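You operate a simulated robot arm through the tools that you are given. There is no shell and no other tool. Be economical: measure what you need, move in short steps, check, and stop when the job is done.

Carry out the task below with a simulated two-armed robot. There is one attempt and no reset: what you move stays moved.

Task
Pick up the violet flashlight with one hand, pass it to the other hand and put it on the plate of the suction box. Put the ink pot labelled "C26" from the top of the far table on the counter before the right rack. Put the iron block marked "N52" from the top of the far table on the grey mosaic tile there and the iron block labelled "L21" on top of the brown wooden block. Stack the iron ingot marked "N65" from the top of the far table on top of the iron ingot labelled "V45". Take the wipe pad and leave it on the counter before the right rack. Push the right spares door shut. Put the blue rinse bottle from the foam mat on the back counter on the top of the grey table and the orange rinse bottle on the far half of the side table. Take the iron dish and leave it on the far half of the side table. Take the felt block from the counter before the right rack and leave it in the padded tray. Take the long tile from the corner counter and put it on top of the grey stone slab. Lift the black waste lid open. Do these in any order. Set down upright: iron block, rinse bottle.

It is judged by the outcome, as a careful person would: the job done as asked, and still so three seconds after it is handed in. It fails if anything else is knocked over, pushed out of place, dropped, spilled or broken. Lids that push on must go on centred and level and be pressed home; caps that screw on are set level and turned clockwise until they are tight.

Robot
Two 7-joint arms with two-finger parallel grippers on one trunk, on a base that drives. Base frame: it is fixed to the floor where the robot stands at the start and does not move with it; the origin is under the middle of the robot, x ahead of it, y to its left, z up. Lengths are in m, angles in rad, forces in N, time in s.
The left shoulder is at the start at [0.05, 0.161, 1.173], the right one opposite. With the tool pointing down near the work surface each hand reaches from about 0.24 to 0.68 m from the robot's upright axis, wherever it stands, measured 20 degrees to its own side. Places, roughly: black waste lid [7.2, -3.8, 0.4]; counter before the right rack [-1.8, -1.7, 0.9]; far half of the side table [1.7, -2.4, 0.8]; felt block (8x5x5 cm) [-1.9, -2.2, 0.9]; ink pot [0.5, -0.25, 1]; iron block [0.75, 0.25, 1]; iron dish (8x8x4 cm) [-1.7, -1.8, 0.9]; iron ingot [2, 0.25, 1]; long tile (6x12x2 cm) [-1.3, -4.4, 0.9]; mosaic tile (8x8x2 cm) [0.7, 0.2, 1]; padded tray (17x15x4 cm) [-1.7, -3.9, 0.9]; plate of the suction box (13x14 cm) [2.14, -4.38, 0.94]; right spares door [-1.8, -0.7, 1.7]; rinse bottle [-1.75, -1, 1]; stone slab (22x13x7 cm) [-1.1, -4.3, 0.9]; top of the grey table [-1.8, 2.8, 0.8]; violet flashlight [0.5, 0, 1]; wipe pad (7x10x4 cm) [-1.6, -0.4, 0.9]; wooden block (7x11x5 cm) [0.5, 0.2, 1]. Payload 3.43 kg a hand.
Tool frame (each hand has its own): the origin (TCP) lies between the finger pads and is the grasp point; the fingertips stand 0.03 m ahead of it; z points along the fingers, y is the line along which they close. The gripper opens to 0.094 m. The fingers are 0.028 m wide and 0.01 m thick; the gripper's body (0.05 by 0.096 m) begins 0.055 m behind the TCP.
Orientation is told as [roll, pitch, yaw] about the base's x, y, z axes, in that order, counted from this pose: with the fingers straight down and closing along the base's y, the tool's x points along the base's -x, its y along +y and its z along -z.

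Tools
- The arms move only by the tool apply_moves. It takes "left_motion", "right_motion" or both (then of equal length, played together; a hand with none holds still); each is a list of rows, each an object of numbers (a shift or turn left out is 0, a gripper value left out holds the last): "dx", "dy", "dz": the shift along the tool's x, y, z in units of 400 mm (1.0 is 400 mm); "rx", "ry", "rz": the turn, a rotation vector about the tool's x, y, z in units of 45 degrees (1.0 is 45 degrees); "grip": the finger opening in m, from 0 to 0.094. In form: [{"dx": .., "dy": .., "dz": .., "rx": .., "ry": .., "rz": .., "grip": ..}, ...]. A call has 1 to 12 rows; each row is the pose to reach, as a shift and turn from the pose commanded when the call began, along the tool's axes at that moment. A call with a number of a shift or a turn outside -1 to 1 is refused whole. Each row takes 0.2 s and may step no farther than 0.05 m and 0.15 rad from the row before; otherwise, or with a gripper value out of range, the whole call is refused. Where a pose cannot be reached the arm comes as near as it can. A force on the tool above 40 N (or 10 N above the force at the start of the call, whichever is more), or a blocked arm, ends the call early, and 0.2 s more pass. The fingers move at their own pace (about 0.045 m/s each) and stop on an object; they squeeze with about 27 N. The grip force told is the motor's: it shows also when the fingers shut on nothing. Time passes only in rows, and 0.2 s behind the last, so rows that repeat a pose let the fingers close. The reply holds the time, the measured pose of the TCP, the force on the tool along the base axes, the opening and the grip force, in the units named above and with some noise, with the torque about the TCP (base axes, N m) and any sound that the robot's microphone picked up, and new pictures: "show" is both (left out), scene, wrist or none (wrist: the cameras of the hands that moved).
- Cameras (640 x 400 px; columns grow to the right, rows downward): "scene" is now at [0.1359, -0.0045, 1.3232]; the picture's right is [-0.07, -1.00, 0.00], its down [-0.29, 0.02, -0.96] and it looks along [0.95, -0.06, -0.29] (base axes); focal length 222 px, centre (320, 200). "left" rides on the left gripper at [0.076, -0.014, -0.102] in its tool frame; the picture's right is [0.18, 0.98, 0.00], its down [-0.75, 0.14, -0.64] and it looks along [-0.63, 0.12, 0.77] (tool axes); focal length 243 px, centre (320, 200). "right" rides on the right gripper at [0.076, 0.014, -0.103] in its tool frame; the picture's right is [-0.18, 0.98, 0.00], its down [-0.75, -0.14, -0.64] and it looks along [-0.63, -0.12, 0.77] (tool axes); focal length 243 px, centre (320, 200). There is no depth. A picture from a camera that has moved, and an enlarged one, comes with that camera's place and axes in the base frame and with its lens.
- lift_body(by): slides the trunk up (or, below 0, down) by that many m; the arms and the scene camera ride with it, the base frame stays. It gives what a move gives, with no picture.
- base_move(legs): drives the robot by 1 to 6 legs, each [ahead, left, turn to the left] in m, m and rad, along the robot's own axes; the way and the turn of a leg run together, so that a leg with both is an arc; at most 1.5 m and 3.142 rad a leg. The arms and the cameras ride along, it lands a little off, and it stops where it bumps. It gives what a move gives, and a new picture of the scene camera.
- head_to(pan, tilt): turns the head with the scene camera to pan (to the left, within 1.396 rad either way) and tilt (down, from -0.506 to 1.204), counted from straight ahead of the robot. It gives what a move gives, and a new picture of the scene camera.
- inspect(camera, box): a new picture of the part [left, top, right, bottom] of that camera's present view, enlarged. It takes no simulated time.
- close_job(): hands the job in; it is judged then, once.

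Work in short steps. Places have to be worked out from the pictures, the camera data and where the tool is seen: move nearer, look again, correct. Check each grasp and each placing, and mend what went wrong. You have 577 turns and 360 pictures in all, those below and enlarged ones among them. Open the grippers and draw the arms clear of the work before you hand the job in, unless the task says otherwise; then end with one line.

The tools are called after "Call:" as name(argument=value, ...) on one line, values as JSON. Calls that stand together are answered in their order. apply_moves: Moves the arms, as the interface text tells. Its arguments: {"type":"object","properties":{"left_motion":{"type":"array","items":{"type":"object","properties":{"dx":{"type":"number"},"dy":{"type":"number"},"dz":{"type":"number"},"rx":{"type":"number"},"ry":{"type":"number"},"rz":{"type":"number"},"grip":{"type":"number"}}}},"right_motion":{"type":"array","items":{"type":"object","properties":{"dx":{"type":"number"},"dy":{"type":"number"},"dz":{"type":"number"},"rx":{"type":"number"},"ry":{"type":"number"},"rz":{"type":"number"},"grip":{"type":"number"}}}},"show":{"type":"string","enum":["both","scene","wrist","none"]}},"required":[]} The other tools are called the same way: lift_body (by) slides the trunk up or down; base_move (legs) drives the base; head_to (pan, tilt) turns the head that bears the scene camera; inspect (camera, box) takes an enlarged picture of a part of a camera's view; close_job () hands the job in.

At the start:

```text
time_s: 0.0
left_eef_pos: [0.3218, 0.1312, 1.2551]
left_tool_rot: [0.0, 0.0, 0.001]
left_ft_force: [-0.8, -0.3, -0.1]
left_moment: [-0.01, 0.02, -0.02]
left_grip_width: 0.0942
left_finger_force: 0.0
right_eef_pos: [0.3287, -0.1116, 1.1641]
right_tool_rot: [0.0, 0.001, 0.001]
right_ft_force: [0.2, -0.5, -0.2]
right_moment: [0.01, 0.01, 0.01]
right_grip_width: 0.0939
right_finger_force: 0.0
trunk travel left (down, up): [-0.2, 0.067]
robot x, y, heading: [-0.0004, 0.0003, -0.004]
head pan, tilt: [-0.066, 0.297]
```

scene: 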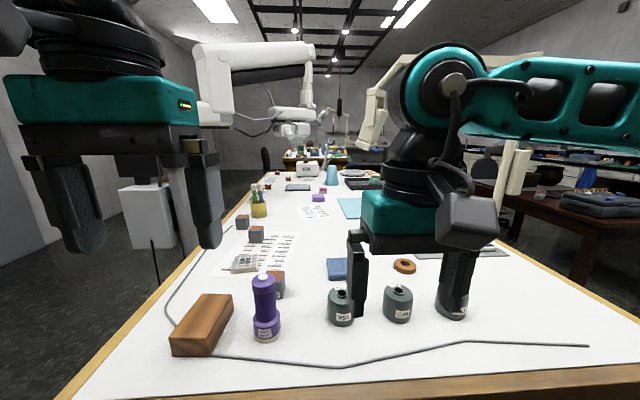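
right: 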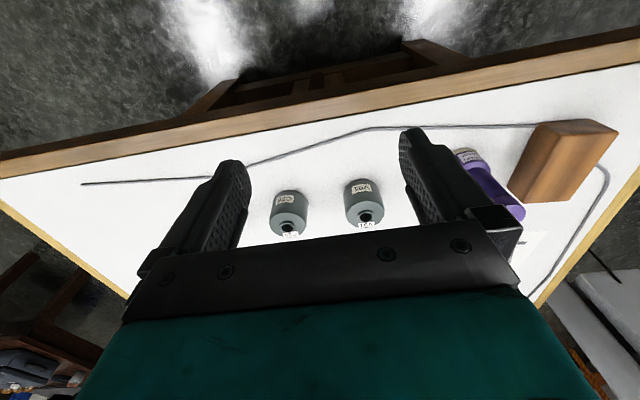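
left: 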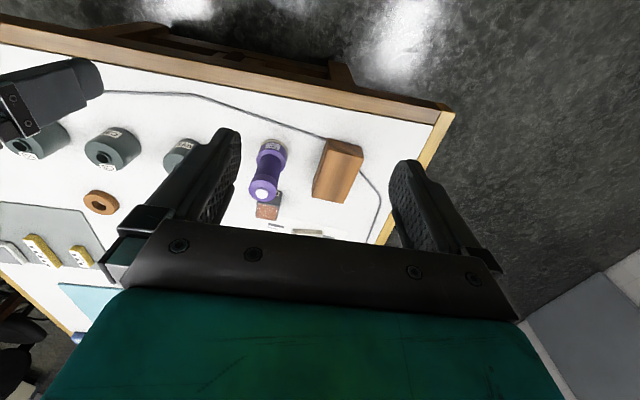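

The table holds the flashlight, wooden block, ink pots and iron blocks; I need labels. I enlarge the scene view.

Call:
inspect(camera="scene", box=[160, 200, 340, 360])

Call:
inspect(camera="scene", box=[310, 240, 490, 340])

Call:
inspect(camera="right", box=[240, 160, 440, 260])

```text
2.50 times, centred on (250, 280) of scene
camera zoom: at [0.1359, -0.0045, 1.3232], right [-0.07, -1.0, 0.0], down [-0.29, 0.02, -0.96], along [0.95, -0.06, -0.29], focal length 554 px, centre (495, 0)
```

zoom: 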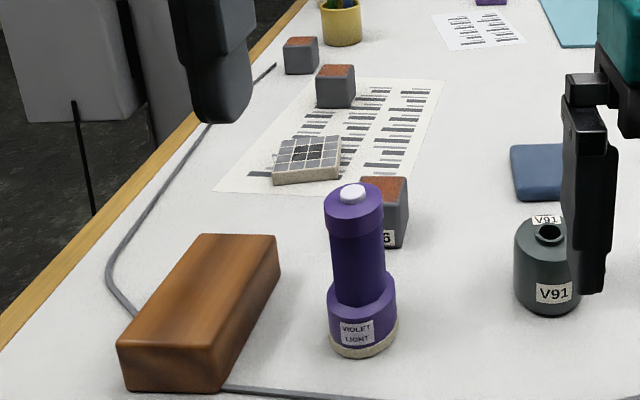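

```text
3.56 times, centred on (400, 290) of scene
camera zoom: at [0.1359, -0.0045, 1.3232], right [-0.07, -1.0, 0.0], down [-0.29, 0.02, -0.96], along [0.95, -0.06, -0.29], focal length 788 px, centre (36, -120)
```

zoom: 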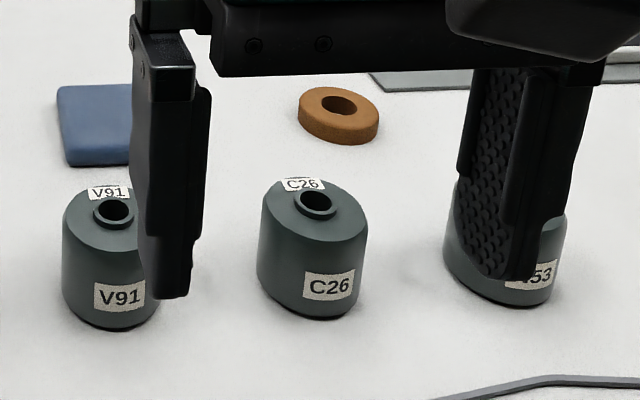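

```text
3.20 times, centred on (340, 210) of right
camera zoom: at [0.2521, -0.0961, 1.2666], right [0.18, 0.98, 0.0], down [0.75, -0.14, 0.64], along [0.63, -0.12, -0.77], focal length 776 px, centre (256, 168)
```

zoom: 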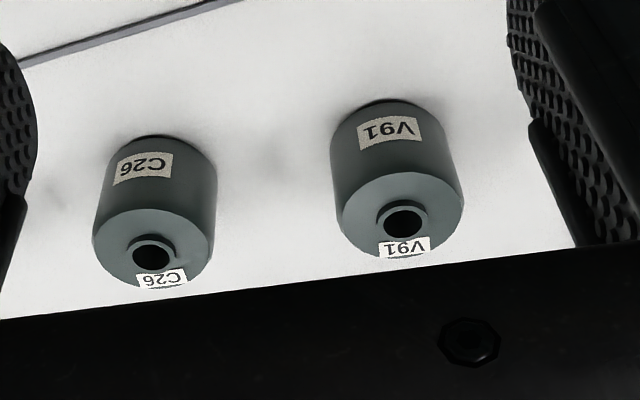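

I read the block labels with a higher zoom.

Call:
inspect(camera="scene", box=[230, 205, 300, 300])

Call:
inspect(camera="left", box=[230, 120, 330, 240])

Call:
inspect(camera="scene", box=[240, 150, 400, 225])

```text
4.21 times, centred on (265, 252) of scene
camera zoom: at [0.1359, -0.0045, 1.3232], right [-0.07, -1.0, 0.0], down [-0.29, 0.02, -0.96], along [0.95, -0.06, -0.29], focal length 933 px, centre (552, -21)
```

zoom: 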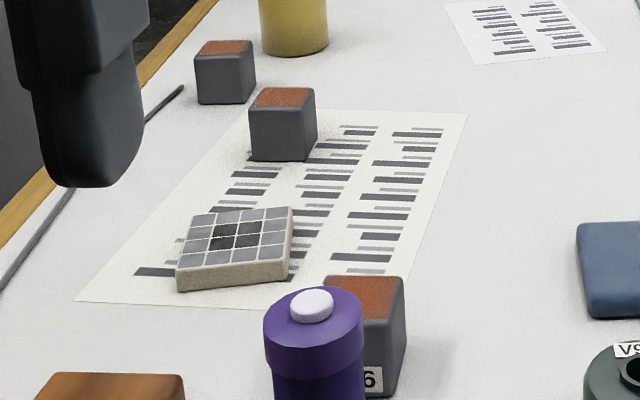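

```text
3.33 times, centred on (280, 180) of left
camera zoom: at [0.2447, 0.1171, 1.3577], right [-0.18, 0.98, 0.0], down [0.75, 0.14, 0.64], along [0.63, 0.12, -0.77], focal length 809 px, centre (453, 267)
```

zoom: 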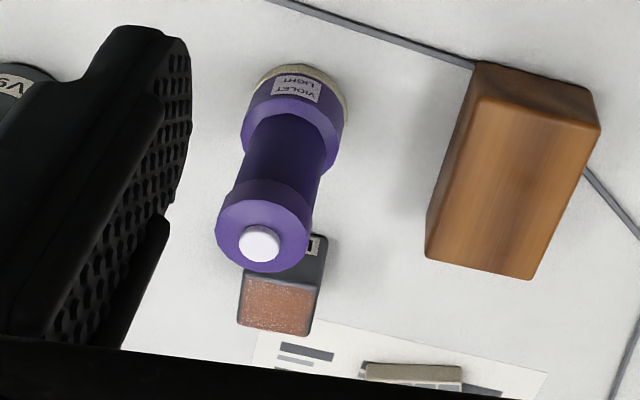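

```text
4.00 times, centred on (320, 188) of scene
camera zoom: at [0.1359, -0.0045, 1.3232], right [-0.07, -1.0, 0.0], down [-0.29, 0.02, -0.96], along [0.95, -0.06, -0.29], focal length 887 px, centre (320, 250)
```

zoom: 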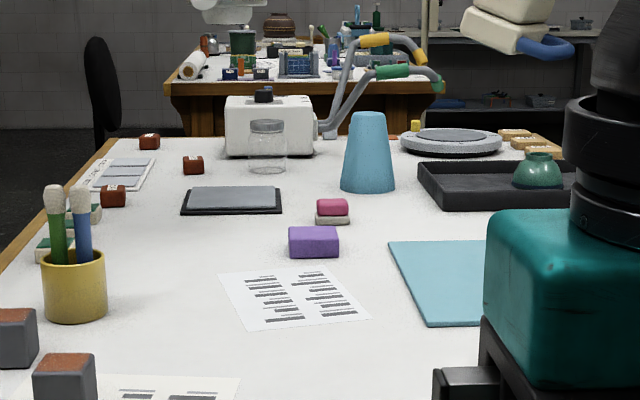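

Table top seems to be near z≈0.95. I look around to see the free floor and the layout.

Call:
head_to(pan=1.2, tilt=0.35)

Call:
head_to(pan=-1.2, tilt=0.35)

Call:
head_to(pan=0.2, tilt=0.8)

```text
time_s: 1.4
left_eef_pos: [0.3206, 0.1322, 1.2544]
left_tool_rot: [0.0, 0.0, 0.001]
left_ft_force: [-0.3, -0.5, 0.0]
left_moment: [0.0, 0.02, 0.04]
left_grip_width: 0.0942
left_finger_force: 0.0
right_eef_pos: [0.3292, -0.1109, 1.1637]
right_tool_rot: [0.0, -0.001, 0.0]
right_ft_force: [0.2, 1.0, 0.0]
right_moment: [0.01, 0.03, 0.0]
right_grip_width: 0.0942
right_finger_force: 0.1
trunk travel left (down, up): [-0.2, 0.067]
robot x, y, heading: [-0.0026, 0.0039, -0.002]
head pan, tilt: [1.201, 0.351]
camera scene: at [0.0764, 0.0884, 1.3182], right [0.93, -0.36, 0.0], down [-0.12, -0.32, -0.94], along [0.34, 0.88, -0.34], focal length 222 px, centre (320, 200)
```

scene: 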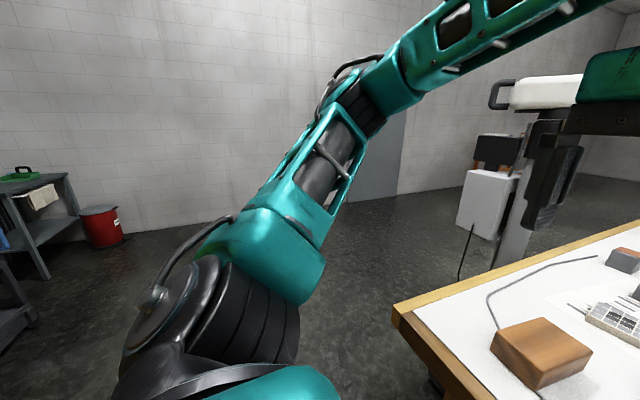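

```text
time_s: 3.6
left_eef_pos: [0.3206, 0.1317, 1.2552]
left_tool_rot: [0.002, 0.0, 0.0]
left_ft_force: [0.4, -0.5, 0.5]
left_moment: [0.01, 0.0, 0.0]
left_grip_width: 0.0939
left_finger_force: 0.1
right_eef_pos: [0.3292, -0.1109, 1.164]
right_tool_rot: [-0.001, 0.002, 0.0]
right_ft_force: [-0.2, -0.1, -0.2]
right_moment: [0.0, 0.0, 0.03]
right_grip_width: 0.0938
right_finger_force: 0.1
trunk travel left (down, up): [-0.2, 0.067]
robot x, y, heading: [-0.0007, -0.0013, 0.003]
head pan, tilt: [-1.201, 0.351]
camera scene: at [0.0764, -0.0852, 1.3182], right [-0.93, -0.36, 0.0], down [-0.12, 0.32, -0.94], along [0.34, -0.88, -0.34], focal length 222 px, centre (320, 200)
```

scene: 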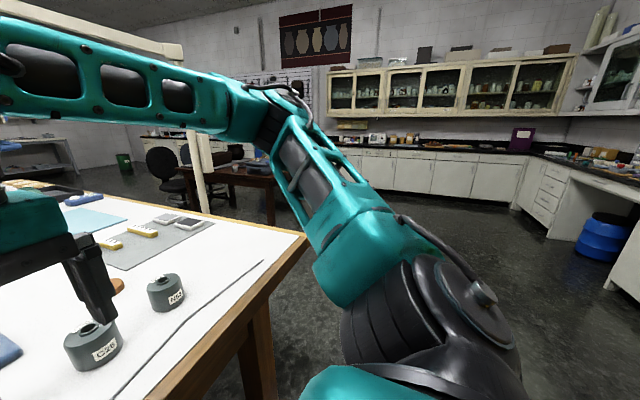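

```text
time_s: 5.2
left_eef_pos: [0.32, 0.1306, 1.2562]
left_tool_rot: [0.001, 0.0, 0.001]
left_ft_force: [-0.4, 1.2, -0.9]
left_moment: [-0.03, -0.01, -0.02]
left_grip_width: 0.094
left_finger_force: 0.1
right_eef_pos: [0.329, -0.1117, 1.1638]
right_tool_rot: [-0.002, 0.001, 0.002]
right_ft_force: [-0.1, 0.5, -0.1]
right_moment: [-0.02, 0.01, -0.06]
right_grip_width: 0.0941
right_finger_force: 0.0
trunk travel left (down, up): [-0.2, 0.067]
robot x, y, heading: [0.0023, 0.0029, 0.003]
head pan, tilt: [0.201, 0.799]
camera scene: at [0.1218, 0.0176, 1.2785], right [0.2, -0.98, 0.0], down [-0.7, -0.14, -0.7], along [0.68, 0.14, -0.72], focal length 222 px, centre (320, 200)
```

scene: 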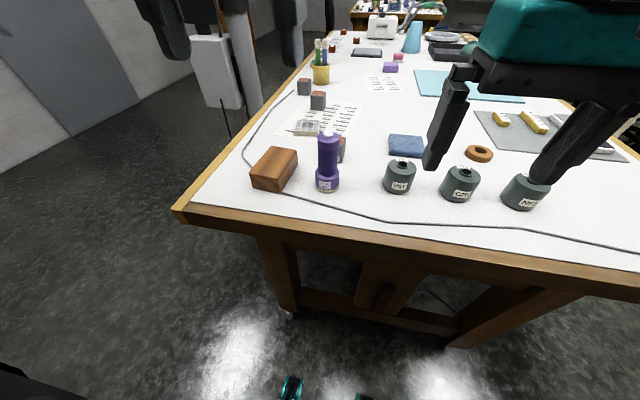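

The floor to the left of the table is free; I drive around to the table's left side facing it (heading −90°), so blocks, mosaic and wood block are all within reach.

Call:
base_move(legs=[[0, 0.82, 0], [0, 0, -1.571], [0, 0.7, 0]])

Call:
head_to(pan=0, tilt=0.75)

```text
time_s: 16.4
left_eef_pos: [0.7762, 0.5146, 1.255]
left_tool_rot: [0.004, 0.002, -1.562]
left_ft_force: [0.3, -0.9, -0.1]
left_moment: [0.01, -0.04, 0.04]
left_grip_width: 0.0941
left_finger_force: 0.0
right_eef_pos: [0.5335, 0.5052, 1.1627]
right_tool_rot: [0.0, -0.001, -1.561]
right_ft_force: [-1.3, 0.0, 0.5]
right_moment: [-0.01, 0.02, 0.04]
right_grip_width: 0.0941
right_finger_force: 0.0
trunk travel left (down, up): [-0.2, 0.067]
robot x, y, heading: [0.6406, 0.8389, -1.563]
head pan, tilt: [0.201, 0.799]
stopped in leg 3: the robot was blocked; the commanded pose is now the measured one
camera scene: at [0.6609, 0.7175, 1.2786], right [-0.98, -0.21, 0.0], down [-0.15, 0.7, -0.7], along [0.15, -0.68, -0.72], focal length 222 px, centre (320, 200)
```

scene: 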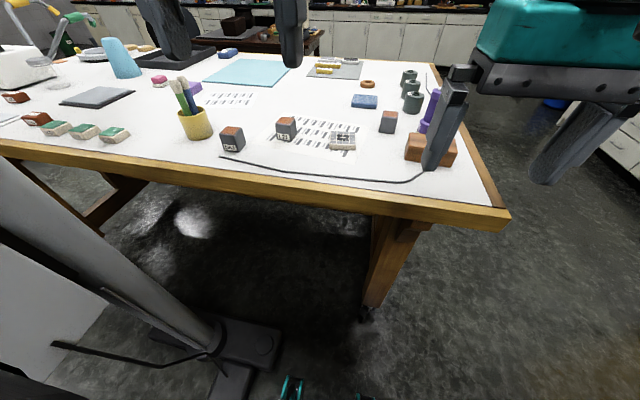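

```text
time_s: 17.2
left_eef_pos: [0.7772, 0.5135, 1.2553]
left_tool_rot: [0.003, 0.003, -1.561]
left_ft_force: [-0.7, 0.1, 0.2]
left_moment: [-0.01, 0.0, 0.0]
left_grip_width: 0.0943
left_finger_force: 0.0
right_eef_pos: [0.534, 0.5058, 1.1651]
right_tool_rot: [0.001, 0.0, -1.557]
right_ft_force: [0.0, 0.6, 0.8]
right_moment: [-0.02, -0.03, -0.01]
right_grip_width: 0.094
right_finger_force: 0.1
trunk travel left (down, up): [-0.2, 0.067]
robot x, y, heading: [0.6433, 0.8377, -1.56]
head pan, tilt: [0.0, 0.75]
camera scene: at [0.6462, 0.7132, 1.2825], right [-1.0, -0.01, 0.0], down [-0.01, 0.68, -0.73], along [0.01, -0.73, -0.68], focal length 222 px, centre (320, 200)
```

scene: 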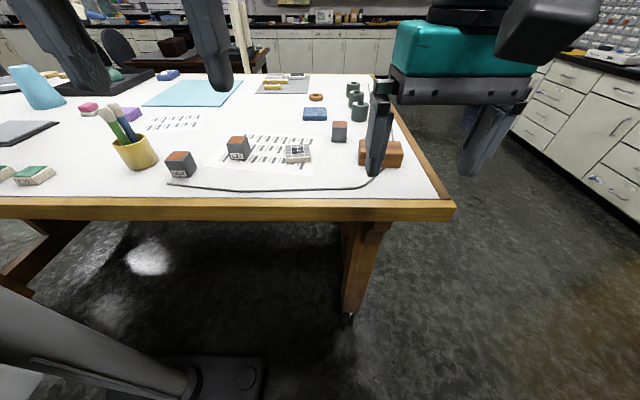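

The base stopped beside a stand, but labels now face me. I zoom in.

Call:
inspect(camera="scene", box=[150, 120, 330, 200])

Call:
inspect(camera="left", box=[100, 0, 580, 250])

```text
3.56 times, centred on (240, 160) of scene
camera zoom: at [0.6462, 0.7132, 1.2825], right [-1.0, -0.01, 0.0], down [-0.01, 0.68, -0.73], along [0.01, -0.73, -0.68], focal length 788 px, centre (604, 342)
```

zoom: 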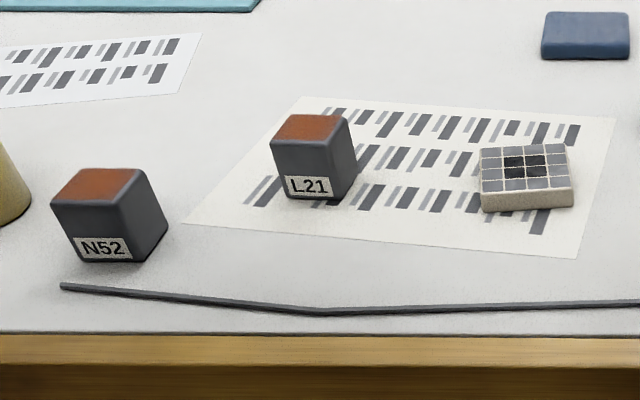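

```text
1.33 times, centred on (340, 125) of left
camera zoom: at [0.7622, 0.59, 1.3574], right [0.98, 0.19, 0.0], down [0.15, -0.75, 0.64], along [0.12, -0.63, -0.77], focal length 324 px, centre (293, 300)
```

zoom: 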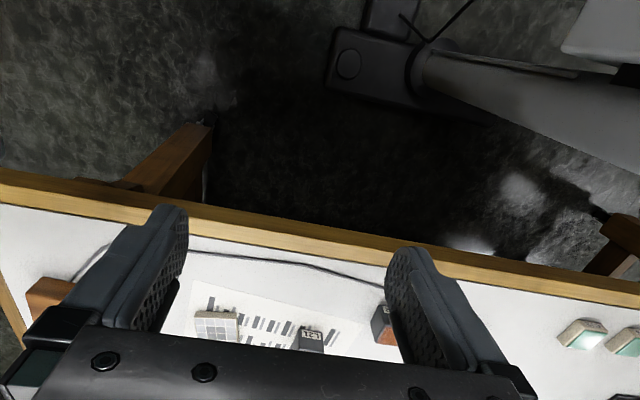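

N52 is the leftmost block, L21 in the middle. I drive 0.1 m nearer.

Call:
base_move(legs=[[0.1, 0, 0]])

```text
time_s: 17.9
left_eef_pos: [0.779, 0.5142, 1.2534]
left_tool_rot: [0.003, 0.002, -1.559]
left_ft_force: [0.1, 1.3, 0.7]
left_moment: [-0.02, 0.0, 0.0]
left_grip_width: 0.0941
left_finger_force: 0.2
right_eef_pos: [0.5351, 0.5031, 1.1628]
right_tool_rot: [-0.001, 0.0, -1.558]
right_ft_force: [-0.5, 0.2, 0.0]
right_moment: [0.03, -0.04, 0.0]
right_grip_width: 0.0943
right_finger_force: 0.0
trunk travel left (down, up): [-0.2, 0.067]
robot x, y, heading: [0.6398, 0.8328, -1.556]
head pan, tilt: [0.0, 0.75]
stopped in leg 1: the robot was blocked; the commanded pose is now the measured one
camera scene: at [0.6458, 0.7121, 1.2825], right [-1.0, -0.01, 0.0], down [-0.01, 0.68, -0.73], along [0.01, -0.73, -0.68], focal length 222 px, centre (320, 200)
```

scene: 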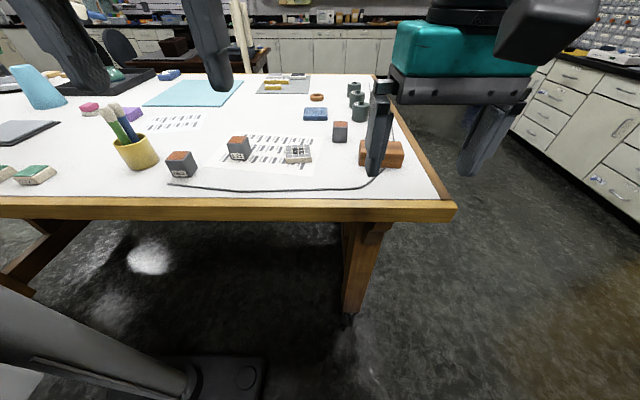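

Blocked, likely by the stand's foot on the left. I shift right a little and then go forward.

Call:
base_move(legs=[[0, -0.07, 0], [0.12, 0, 0]])

```text
time_s: 19.7
left_eef_pos: [0.7105, 0.3932, 1.254]
left_tool_rot: [0.002, 0.002, -1.557]
left_ft_force: [0.0, -0.5, -0.3]
left_moment: [0.0, 0.01, 0.0]
left_grip_width: 0.0939
left_finger_force: 0.2
right_eef_pos: [0.4676, 0.3832, 1.1632]
right_tool_rot: [-0.002, 0.002, -1.557]
right_ft_force: [-0.4, -0.5, -0.5]
right_moment: [0.01, 0.01, -0.02]
right_grip_width: 0.0942
right_finger_force: 0.1
trunk travel left (down, up): [-0.2, 0.067]
robot x, y, heading: [0.5726, 0.7131, -1.557]
head pan, tilt: [0.0, 0.75]
camera scene: at [0.5778, 0.5916, 1.2824], right [-1.0, -0.01, 0.0], down [-0.01, 0.68, -0.73], along [0.01, -0.73, -0.68], focal length 222 px, centre (320, 200)
```

scene: 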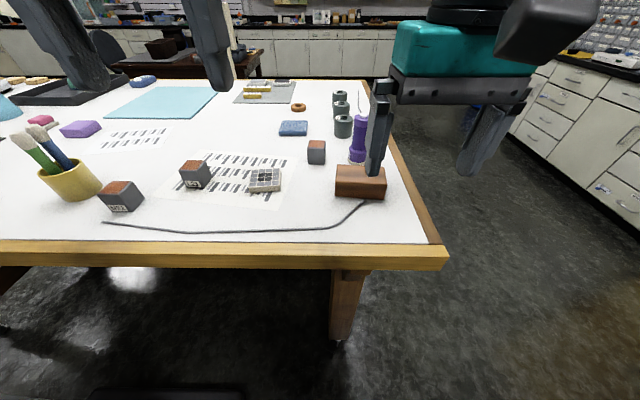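

In place at (0.57, 0.71). I zoom to triangulate the blocks and table height.

Call:
inspect(camera="scene", box=[90, 130, 290, 255])

Call:
inspect(camera="scene", box=[230, 80, 430, 205])

```text
3.20 times, centred on (190, 192) of scene
camera zoom: at [0.5778, 0.5916, 1.2824], right [-1.0, -0.01, 0.0], down [-0.01, 0.68, -0.73], along [0.01, -0.73, -0.68], focal length 709 px, centre (736, 224)
```

zoom: 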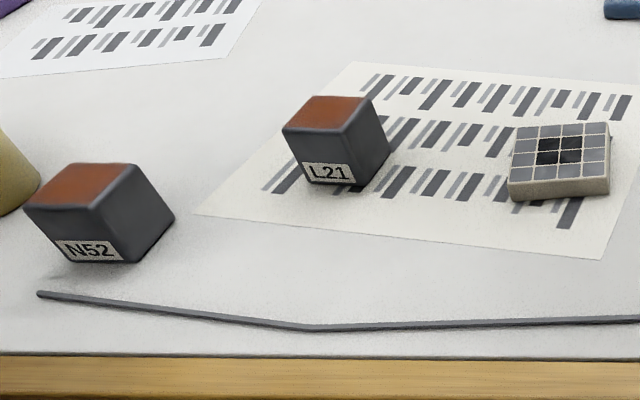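

```text
3.20 times, centred on (330, 142) of scene
camera zoom: at [0.5778, 0.5916, 1.2824], right [-1.0, -0.01, 0.0], down [-0.01, 0.68, -0.73], along [0.01, -0.73, -0.68], focal length 709 px, centre (288, 384)
```

zoom: 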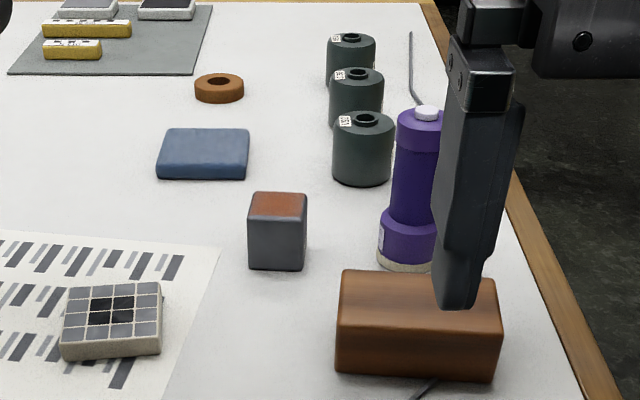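

N52's centre is about (1.004, 0.24), turned −15°, cube ≈5 cm, table z≈0.945. I move the left hand above it with gripper turned to match.

Call:
apply_moves(left_motion=[{"dx": -0.044, "dy": 0.081, "dz": 0.03, "rz": 0.05, "grip": 0.08}, {"dx": -0.088, "dy": 0.162, "dz": 0.06, "rz": 0.1}, {"dx": -0.132, "dy": 0.243, "dz": 0.09, "rz": 0.15}, {"dx": -0.176, "dy": 0.324, "dz": 0.12, "rz": 0.2}, {"dx": -0.22, "dy": 0.405, "dz": 0.15, "rz": 0.25}, {"dx": -0.264, "dy": 0.486, "dz": 0.18, "rz": 0.29}, {"dx": -0.308, "dy": 0.567, "dz": 0.21, "rz": 0.32}, {"dx": -0.352, "dy": 0.648, "dz": 0.24, "rz": 0.344}, {"dx": -0.395, "dy": 0.7285, "dz": 0.26, "rz": 0.344}])

```text
time_s: 21.7
left_eef_pos: [1.0041, 0.2399, 1.1531]
left_tool_rot: [0.002, 0.002, -1.83]
left_ft_force: [-0.6, 0.1, -0.2]
left_moment: [-0.03, 0.02, 0.0]
left_grip_width: 0.0799
left_finger_force: 0.0
right_eef_pos: [0.4666, 0.384, 1.1644]
right_tool_rot: [-0.002, 0.0, -1.555]
right_ft_force: [0.9, -0.3, -0.1]
right_moment: [-0.01, 0.0, 0.02]
right_grip_width: 0.0939
right_finger_force: 0.2
trunk travel left (down, up): [-0.2, 0.067]
robot x, y, heading: [0.5716, 0.7139, -1.557]
head pan, tilt: [0.0, 0.75]
camera scene: at [0.5782, 0.5922, 1.2825], right [-1.0, -0.01, 0.0], down [-0.01, 0.68, -0.73], along [0.01, -0.73, -0.68], focal length 222 px, centre (320, 200)
camera left: at [1.0096, 0.3169, 1.2553], right [1.0, -0.07, 0.0], down [-0.06, -0.77, 0.64], along [-0.05, -0.64, -0.77], focal length 243 px, centre (320, 200)
```

scene: 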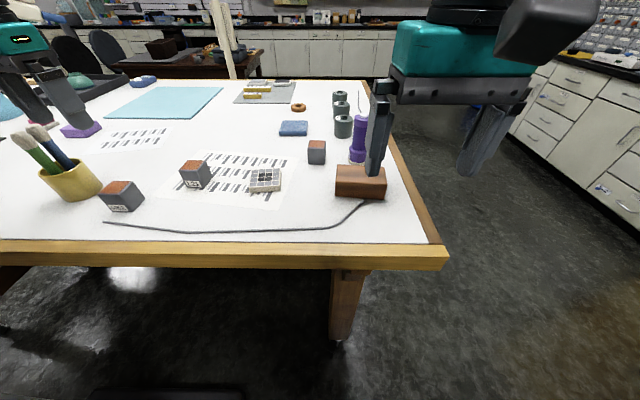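
left: 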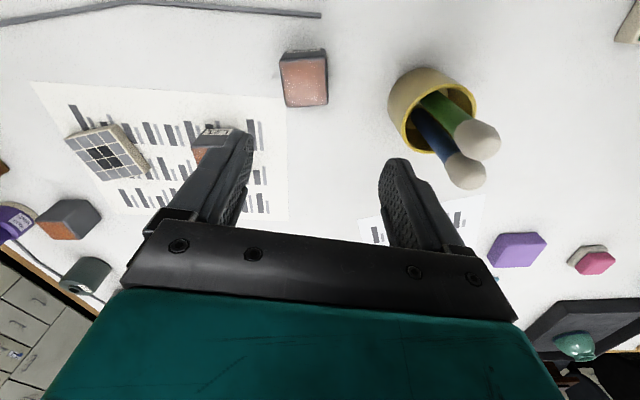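

The block lies slightly toward -x/+y of the TCP. I zoom into the wrist view to get its orientation.

Call:
inspect(camera="left", box=[240, 30, 360, 120])

```text
4.44 times, centred on (300, 75) of left
camera zoom: at [1.0096, 0.3169, 1.2553], right [1.0, -0.07, 0.0], down [-0.06, -0.77, 0.64], along [-0.05, -0.64, -0.77], focal length 1078 px, centre (409, 756)
```

zoom: 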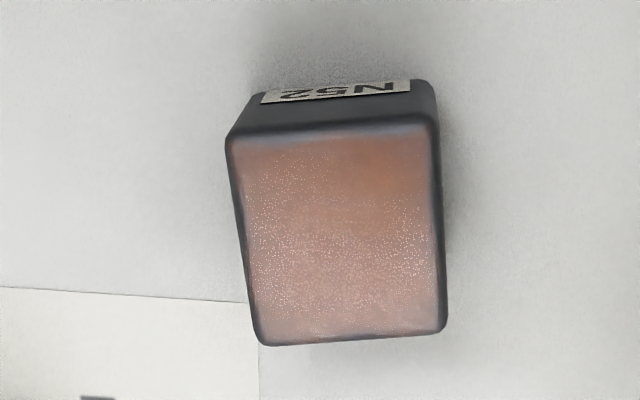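

The cube is aligned with base axes, centre ≈(0.990, 0.251). I straighten the hand, correct and descend.

Call:
apply_moves(left_motion=[{"dx": 0.018, "dy": -0.04, "dz": 0.05, "rz": -0.17}, {"dx": 0.018, "dy": -0.04, "dz": 0.12, "rz": -0.33}, {"dx": 0.018, "dy": -0.04, "dz": 0.22, "rz": -0.33}, {"dx": 0.018, "dy": -0.04, "dz": 0.3, "rz": -0.33}], show="wrist")

```text
time_s: 22.7
left_eef_pos: [0.9903, 0.2522, 1.0316]
left_tool_rot: [0.002, 0.001, -1.569]
left_ft_force: [0.3, -0.3, 0.0]
left_moment: [0.03, 0.02, -0.02]
left_grip_width: 0.08
left_finger_force: 0.0
right_eef_pos: [0.4683, 0.3841, 1.1639]
right_tool_rot: [-0.002, 0.001, -1.557]
right_ft_force: [-1.5, -0.3, 0.3]
right_moment: [0.02, -0.01, 0.04]
right_grip_width: 0.0939
right_finger_force: 0.1
trunk travel left (down, up): [-0.2, 0.067]
robot x, y, heading: [0.5742, 0.7128, -1.556]
head pan, tilt: [0.0, 0.75]
camera left: at [0.9755, 0.3269, 1.1333], right [0.98, 0.19, 0.0], down [0.14, -0.75, 0.64], along [0.12, -0.63, -0.77], focal length 243 px, centre (320, 200)
```

left: 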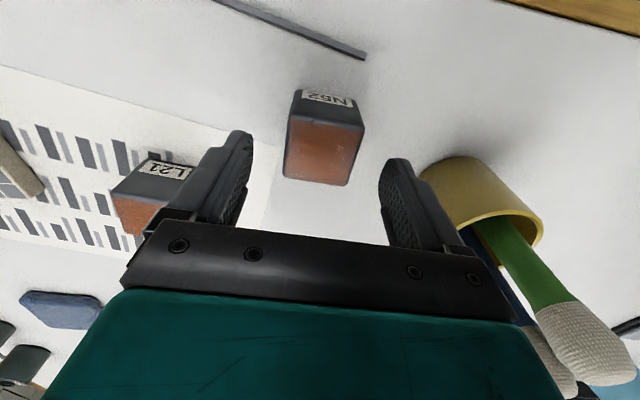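

Well centred. I descend and close.

Call:
apply_moves(left_motion=[{"dz": 0.06}, {"dz": 0.115}, {"dz": 0.115, "grip": 0.03}, {"dz": 0.115, "grip": 0.03}, {"dz": 0.115, "grip": 0.03}, {"dz": 0.115, "grip": 0.03}], show="wrist")

```text
time_s: 24.1
left_eef_pos: [0.9899, 0.2521, 0.9841]
left_tool_rot: [0.003, 0.003, -1.57]
left_ft_force: [0.0, 0.5, -0.1]
left_moment: [-0.15, -0.09, -0.03]
left_grip_width: 0.0509
left_finger_force: 26.8
right_eef_pos: [0.4678, 0.3847, 1.1636]
right_tool_rot: [-0.001, -0.001, -1.558]
right_ft_force: [0.5, 0.0, 0.4]
right_moment: [0.03, 0.03, 0.0]
right_grip_width: 0.094
right_finger_force: 0.0
trunk travel left (down, up): [-0.2, 0.067]
robot x, y, heading: [0.5757, 0.7172, -1.564]
head pan, tilt: [0.0, 0.75]
camera left: at [0.9758, 0.3271, 1.0876], right [0.98, 0.19, 0.0], down [0.14, -0.75, 0.64], along [0.12, -0.63, -0.77], focal length 243 px, centre (320, 200)
```

left: 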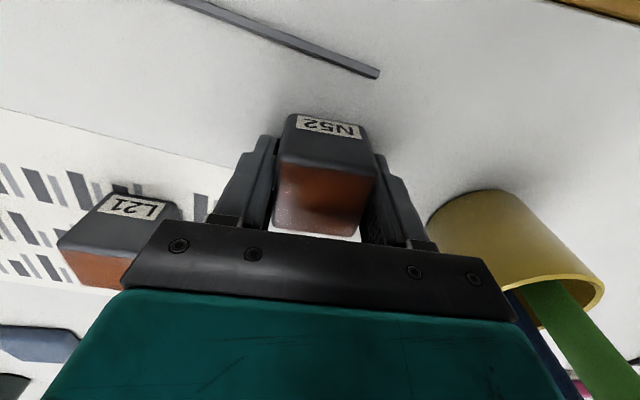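

Gripped N52. I lift and carry it toward the mosaic tile, stopping short to view it with the wrist camera.

Call:
apply_moves(left_motion=[{"dz": -0.1}, {"dz": -0.2}, {"dz": -0.29}, {"dx": 0.015, "dy": -0.115, "dz": -0.29}, {"dx": 0.03, "dy": -0.23, "dz": -0.29}, {"dx": 0.045, "dy": -0.345, "dz": -0.29}, {"dx": 0.06, "dy": -0.46, "dz": -0.29}, {"dx": 0.075, "dy": -0.575, "dz": -0.29}, {"dx": 0.095, "dy": -0.69, "dz": -0.29}, {"dx": 0.095, "dy": -0.69, "dz": -0.29}])

```text
time_s: 26.3
left_eef_pos: [0.7136, 0.2887, 1.1009]
left_tool_rot: [0.003, 0.001, -1.57]
left_ft_force: [0.2, -0.2, -7.3]
left_moment: [0.01, 0.01, 0.0]
left_grip_width: 0.0506
left_finger_force: 26.7
right_eef_pos: [0.4692, 0.3855, 1.1624]
right_tool_rot: [-0.001, 0.001, -1.557]
right_ft_force: [-0.5, 0.0, -0.1]
right_moment: [-0.01, 0.01, 0.04]
right_grip_width: 0.094
right_finger_force: 0.0
trunk travel left (down, up): [-0.2, 0.067]
robot x, y, heading: [0.575, 0.7116, -1.559]
head pan, tilt: [0.0, 0.75]
camera scene: at [0.5786, 0.5921, 1.2824], right [-1.0, -0.01, 0.0], down [-0.01, 0.68, -0.73], along [0.01, -0.73, -0.68], focal length 222 px, centre (320, 200)
camera left: at [0.6987, 0.3634, 1.2034], right [0.98, 0.19, 0.0], down [0.14, -0.75, 0.64], along [0.12, -0.63, -0.77], focal length 243 px, centre (320, 200)
```

scene: 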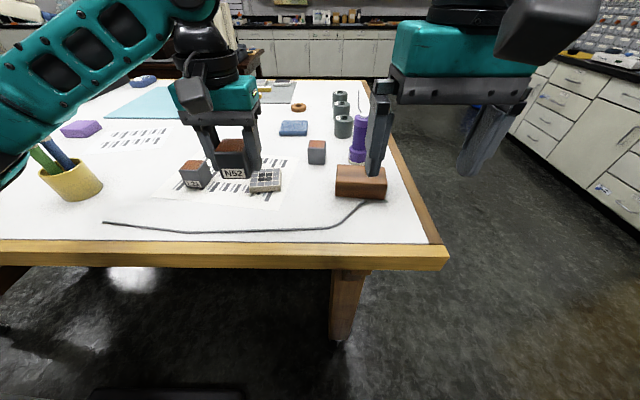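
left: 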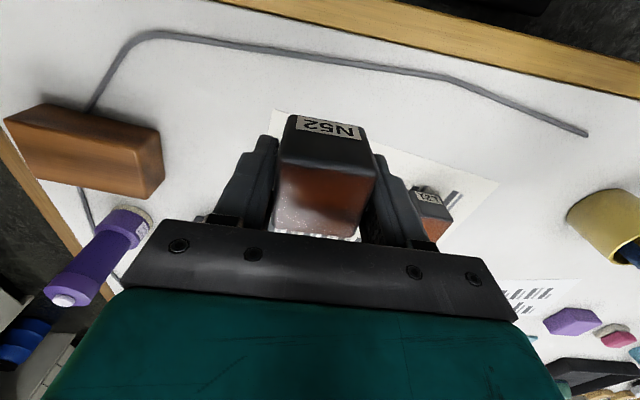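

The gripper hides the tile in its own camera; I check whether the right wrist camera sees it.

Call:
inspect(camera="right", box=[320, 0, 640, 200])

Call:
inspect(camera="scene", box=[160, 120, 320, 220])

```text
2.00 times, centred on (480, 100) of right
camera zoom: at [0.4813, 0.4606, 1.2662], right [0.99, -0.17, 0.0], down [-0.13, -0.76, 0.64], along [-0.11, -0.63, -0.77], focal length 485 px, centre (0, 400)
```

zoom: 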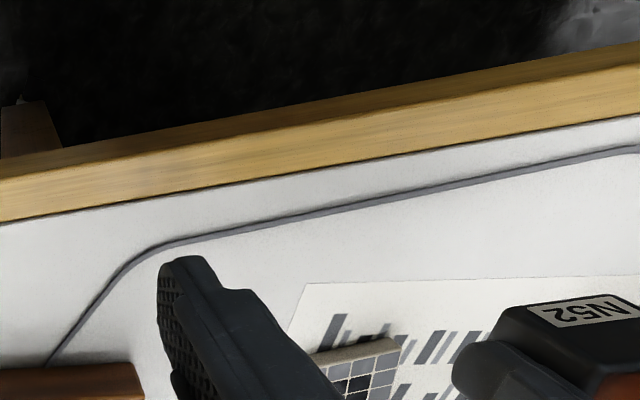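

```text
4.00 times, centred on (240, 170) of scene
camera zoom: at [0.5786, 0.5921, 1.2824], right [-1.0, -0.01, 0.0], down [-0.01, 0.68, -0.73], along [0.01, -0.73, -0.68], focal length 887 px, centre (640, 320)
```

zoom: 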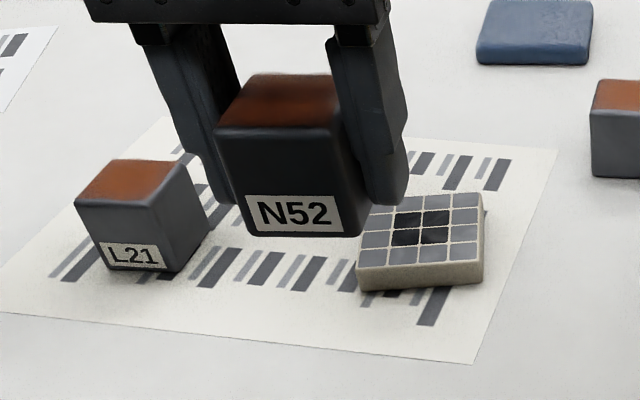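

Triangulation puts the tile centre near (0.715, 0.165), its top at z≈0.958. I move over it and lower.

Call:
apply_moves(left_motion=[{"dx": -0.105, "dy": 0.002}, {"dx": -0.21, "dy": 0.004}, {"dx": -0.309, "dy": 0.004}, {"dx": -0.309, "dy": 0.004, "dz": 0.1}, {"dx": -0.309, "dy": 0.004, "dz": 0.2}])

Call:
inspect(camera="scene", box=[160, 120, 320, 220])

Call:
inspect(camera="right", box=[400, 100, 640, 250])

```text
time_s: 27.5
left_eef_pos: [0.7145, 0.1636, 1.0191]
left_tool_rot: [0.0, 0.003, -1.57]
left_ft_force: [-0.6, 0.4, -6.9]
left_moment: [-0.04, -0.03, 0.03]
left_grip_width: 0.0507
left_finger_force: 26.8
right_eef_pos: [0.467, 0.383, 1.1638]
right_tool_rot: [-0.001, 0.002, -1.556]
right_ft_force: [-0.6, -0.2, -1.1]
right_moment: [0.04, 0.02, 0.01]
right_grip_width: 0.0935
right_finger_force: 0.1
trunk travel left (down, up): [-0.2, 0.067]
robot x, y, heading: [0.5698, 0.7141, -1.555]
head pan, tilt: [0.0, 0.75]
camera scene: at [0.578, 0.5915, 1.2824], right [-1.0, -0.01, 0.0], down [-0.01, 0.68, -0.73], along [0.01, -0.73, -0.68], focal length 222 px, centre (320, 200)
camera left: at [0.7, 0.2391, 1.1221], right [0.98, 0.19, 0.0], down [0.14, -0.75, 0.64], along [0.12, -0.63, -0.77], focal length 243 px, centre (320, 200)
```

scene: 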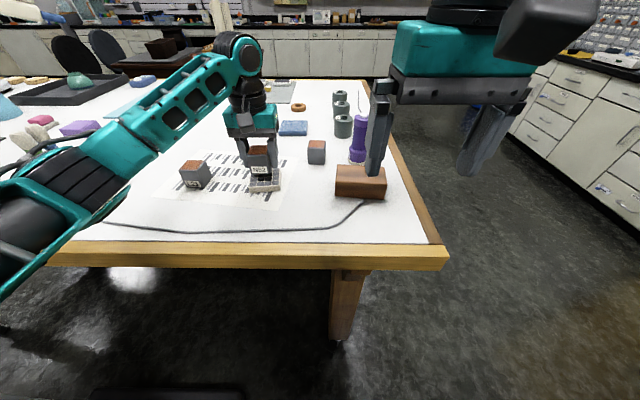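
left: 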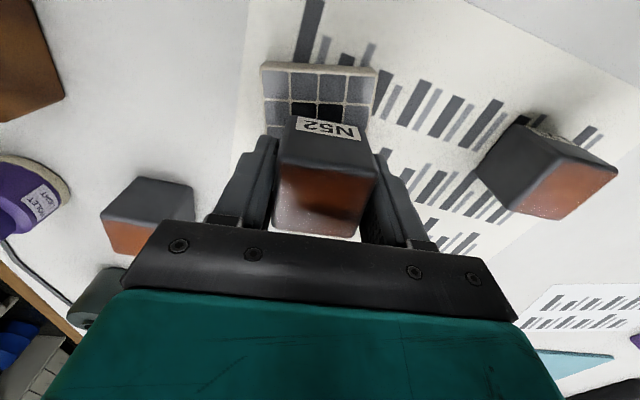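

```text
4.00 times, centred on (240, 170) of scene
camera zoom: at [0.578, 0.5915, 1.2824], right [-1.0, -0.01, 0.0], down [-0.01, 0.68, -0.73], along [0.01, -0.73, -0.68], focal length 887 px, centre (640, 320)
```

zoom: 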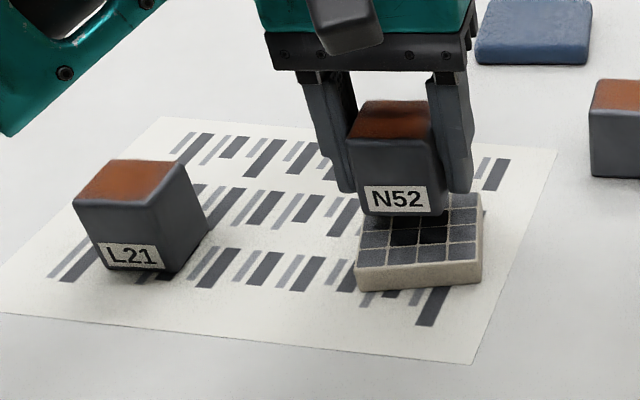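

```text
2.67 times, centred on (520, 175) of right
camera zoom: at [0.4807, 0.46, 1.266], right [0.99, -0.17, 0.0], down [-0.13, -0.76, 0.64], along [-0.11, -0.63, -0.77], focal length 647 px, centre (-213, 267)
```

zoom: 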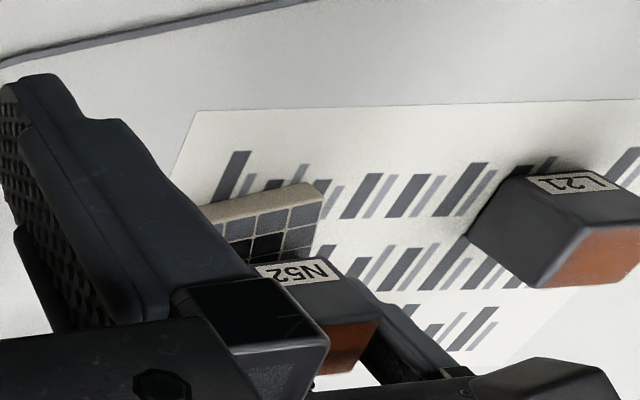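

Position is right. I lower gently until contact.

Call:
apply_moves(left_motion=[{"dz": 0.015}, {"dz": 0.03}, {"dz": 0.04}, {"dz": 0.04}], show="none")

```text
time_s: 28.5
left_eef_pos: [0.7149, 0.1645, 1.0042]
left_tool_rot: [0.002, 0.002, -1.572]
left_ft_force: [-0.5, 0.3, -7.1]
left_moment: [-0.01, -0.01, 0.02]
left_grip_width: 0.0503
left_finger_force: 27.1
right_eef_pos: [0.4666, 0.3838, 1.1631]
right_tool_rot: [0.0, 0.0, -1.556]
right_ft_force: [-0.2, -0.8, -0.5]
right_moment: [-0.01, 0.02, 0.0]
right_grip_width: 0.094
right_finger_force: 0.1
trunk travel left (down, up): [-0.2, 0.067]
robot x, y, heading: [0.5738, 0.7138, -1.556]
head pan, tilt: [0.0, 0.75]
```

No contact yet; a bit lower.

Call:
apply_moves(left_motion=[{"dz": 0.005}, {"dz": 0.01}, {"dz": 0.01}], show="none")

```text
time_s: 29.3
left_eef_pos: [0.7145, 0.1649, 1.0007]
left_tool_rot: [0.0, -0.003, -1.569]
left_ft_force: [1.7, -2.2, 11.2]
left_moment: [0.34, -0.14, -0.07]
left_grip_width: 0.0504
left_finger_force: 26.6
right_eef_pos: [0.4673, 0.3851, 1.164]
right_tool_rot: [0.0, -0.002, -1.557]
right_ft_force: [0.1, 0.5, -0.5]
right_moment: [0.0, 0.0, -0.01]
right_grip_width: 0.0937
right_finger_force: 0.0
trunk travel left (down, up): [-0.2, 0.067]
robot x, y, heading: [0.5705, 0.7157, -1.56]
head pan, tilt: [0.0, 0.75]
```

Contact made. I release, rise and move over L21.

Call:
apply_moves(left_motion=[{"grip": 0.08}, {"grip": 0.08}, {"dz": -0.1, "grip": 0.08}, {"dz": -0.2}, {"dz": -0.3}, {"dx": 0.01, "dy": 0.1, "dz": -0.3}, {"dx": 0.02, "dy": 0.2, "dz": -0.3}, {"dx": 0.03, "dy": 0.3, "dz": -0.3}, {"dx": 0.04, "dy": 0.395, "dz": -0.3}, {"dx": 0.04, "dy": 0.395, "dz": -0.3}])

Call:
inspect(camera="left", box=[240, 30, 400, 150])

```text
time_s: 31.5
left_eef_pos: [0.8729, 0.1811, 1.1208]
left_tool_rot: [0.002, 0.001, -1.569]
left_ft_force: [0.4, -0.3, -0.8]
left_moment: [0.01, 0.0, 0.0]
left_grip_width: 0.0801
left_finger_force: 0.1
right_eef_pos: [0.467, 0.3836, 1.163]
right_tool_rot: [-0.001, -0.001, -1.556]
right_ft_force: [0.2, 0.3, 0.1]
right_moment: [0.02, 0.02, 0.03]
right_grip_width: 0.0941
right_finger_force: 0.2
trunk travel left (down, up): [-0.2, 0.067]
robot x, y, heading: [0.5783, 0.7114, -1.558]
head pan, tilt: [0.0, 0.75]
camera scene: at [0.5776, 0.5925, 1.2825], right [-1.0, -0.01, 0.0], down [-0.01, 0.68, -0.73], along [0.01, -0.73, -0.68], focal length 222 px, centre (320, 200)
camera left: at [0.8582, 0.2563, 1.2232], right [0.98, 0.18, 0.0], down [0.14, -0.75, 0.64], along [0.12, -0.63, -0.77], focal length 243 px, centre (320, 200)
```

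scene: 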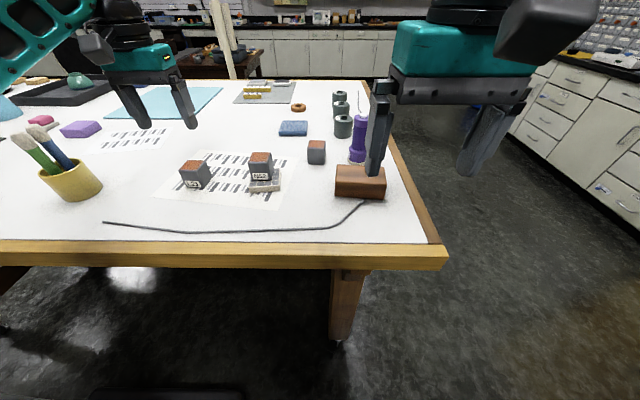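
left: 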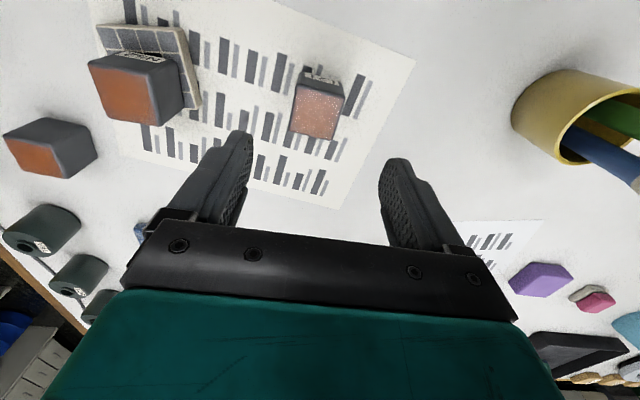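

```text
3.33 times, centred on (320, 90) of left
camera zoom: at [0.8582, 0.2563, 1.2232], right [0.98, 0.18, 0.0], down [0.14, -0.75, 0.64], along [0.12, -0.63, -0.77], focal length 809 px, centre (320, 567)
```

zoom: 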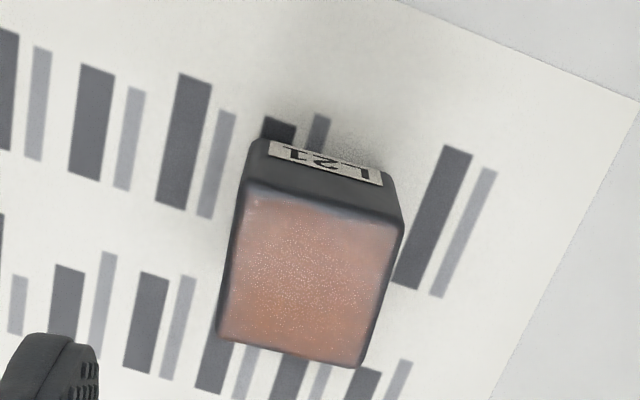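

L21 is centred at (0.871, 0.169), aligned. I descend and grip it.

Call:
apply_moves(left_motion=[{"dx": -0.03, "dy": -0.005, "dz": 0.1}, {"dx": -0.03, "dy": -0.005, "dz": 0.2}, {"dx": -0.03, "dy": -0.005, "dz": 0.29}, {"dx": -0.03, "dy": -0.005, "dz": 0.342}, {"dx": -0.03, "dy": -0.005, "dz": 0.342, "grip": 0.03}, {"dx": -0.03, "dy": -0.005, "dz": 0.342, "grip": 0.03}, {"dx": -0.03, "dy": -0.005, "dz": 0.342, "grip": 0.03}, {"dx": -0.03, "dy": -0.005, "dz": 0.342, "grip": 0.03}], show="wrist")

```text
time_s: 33.3
left_eef_pos: [0.872, 0.169, 0.9838]
left_tool_rot: [0.002, 0.001, -1.571]
left_ft_force: [-1.6, -0.3, -0.4]
left_moment: [-0.13, 0.08, -0.03]
left_grip_width: 0.0504
left_finger_force: 27.2
right_eef_pos: [0.468, 0.3832, 1.1639]
right_tool_rot: [0.0, 0.0, -1.557]
right_ft_force: [0.4, 0.8, -0.6]
right_moment: [-0.01, 0.03, 0.0]
right_grip_width: 0.0939
right_finger_force: 0.1
trunk travel left (down, up): [-0.2, 0.067]
robot x, y, heading: [0.5704, 0.7146, -1.562]
head pan, tilt: [0.0, 0.75]
camera left: at [0.8565, 0.2445, 1.0869], right [0.98, 0.18, 0.0], down [0.14, -0.75, 0.64], along [0.12, -0.63, -0.77], focal length 243 px, centre (320, 200)
```

left: 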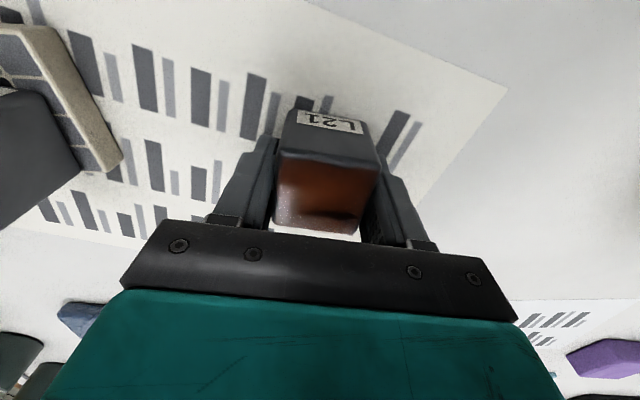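

Gripped. I lift L21 and carry it toward the wood block while clearing the right arm sideways.

Call:
apply_moves(left_motion=[{"dz": -0.12}, {"dz": -0.24}, {"dz": -0.35}, {"dx": 0.02, "dy": -0.1, "dz": -0.35}, {"dx": 0.05, "dy": -0.2, "dz": -0.35}, {"dx": 0.08, "dy": -0.31, "dz": -0.35}, {"dx": 0.1, "dy": -0.42, "dz": -0.35}, {"dx": 0.1, "dy": -0.53, "dz": -0.35}, {"dx": 0.1, "dy": -0.64, "dz": -0.35}, {"dx": 0.1, "dy": -0.75, "dz": -0.35}], right_motion=[{"dy": -0.1}, {"dy": -0.2}, {"dy": -0.3}, {"dy": -0.4}, {"dy": -0.4}, {"dy": -0.4}, {"dy": -0.4}, {"dy": -0.4}, {"dy": -0.4}, {"dy": -0.4}])

```text
time_s: 35.5
left_eef_pos: [0.5702, 0.2088, 1.1223]
left_tool_rot: [0.003, 0.001, -1.569]
left_ft_force: [-0.6, 0.8, -7.7]
left_moment: [-0.05, -0.02, 0.0]
left_grip_width: 0.0502
left_finger_force: 27.2
right_eef_pos: [0.3055, 0.3822, 1.163]
right_tool_rot: [0.0, 0.001, -1.556]
right_ft_force: [0.0, -0.4, -1.0]
right_moment: [-0.01, -0.02, -0.02]
right_grip_width: 0.0939
right_finger_force: 0.0
trunk travel left (down, up): [-0.2, 0.067]
robot x, y, heading: [0.5727, 0.7129, -1.556]
head pan, tilt: [0.0, 0.75]
camera scene: at [0.5766, 0.592, 1.2824], right [-1.0, -0.01, 0.0], down [-0.01, 0.68, -0.73], along [0.01, -0.73, -0.68], focal length 222 px, centre (320, 200)
camera right: at [0.3189, 0.4586, 1.2662], right [0.99, -0.17, 0.0], down [-0.13, -0.76, 0.64], along [-0.11, -0.63, -0.77], focal length 243 px, centre (320, 200)
camera left: at [0.5548, 0.2837, 1.2262], right [0.98, 0.18, 0.0], down [0.14, -0.76, 0.64], along [0.12, -0.63, -0.77], focal length 243 px, centre (320, 200)
```

scene: 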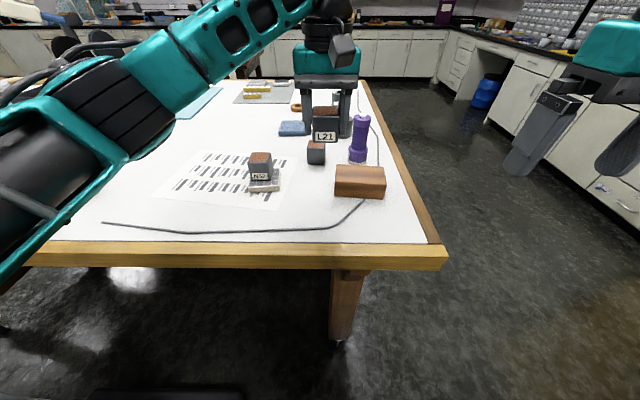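
right: 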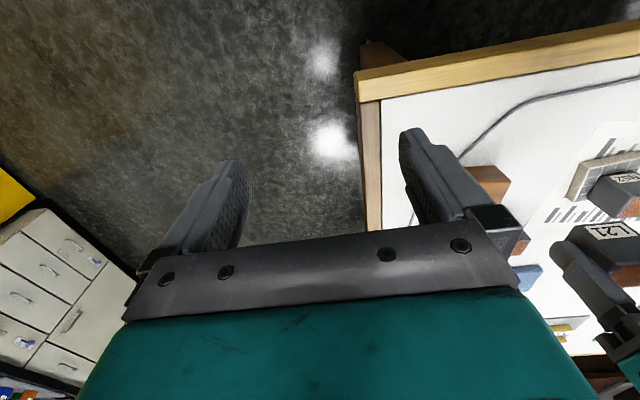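
left: 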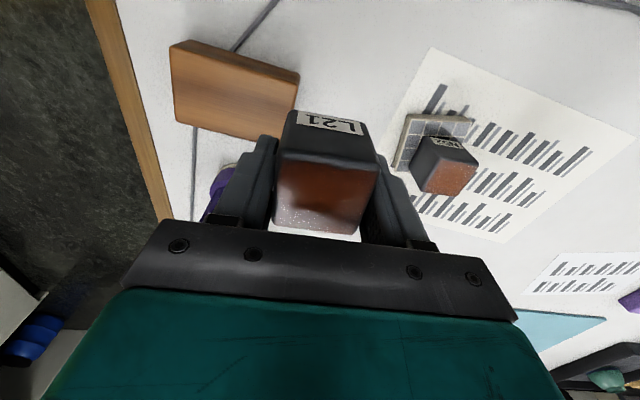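

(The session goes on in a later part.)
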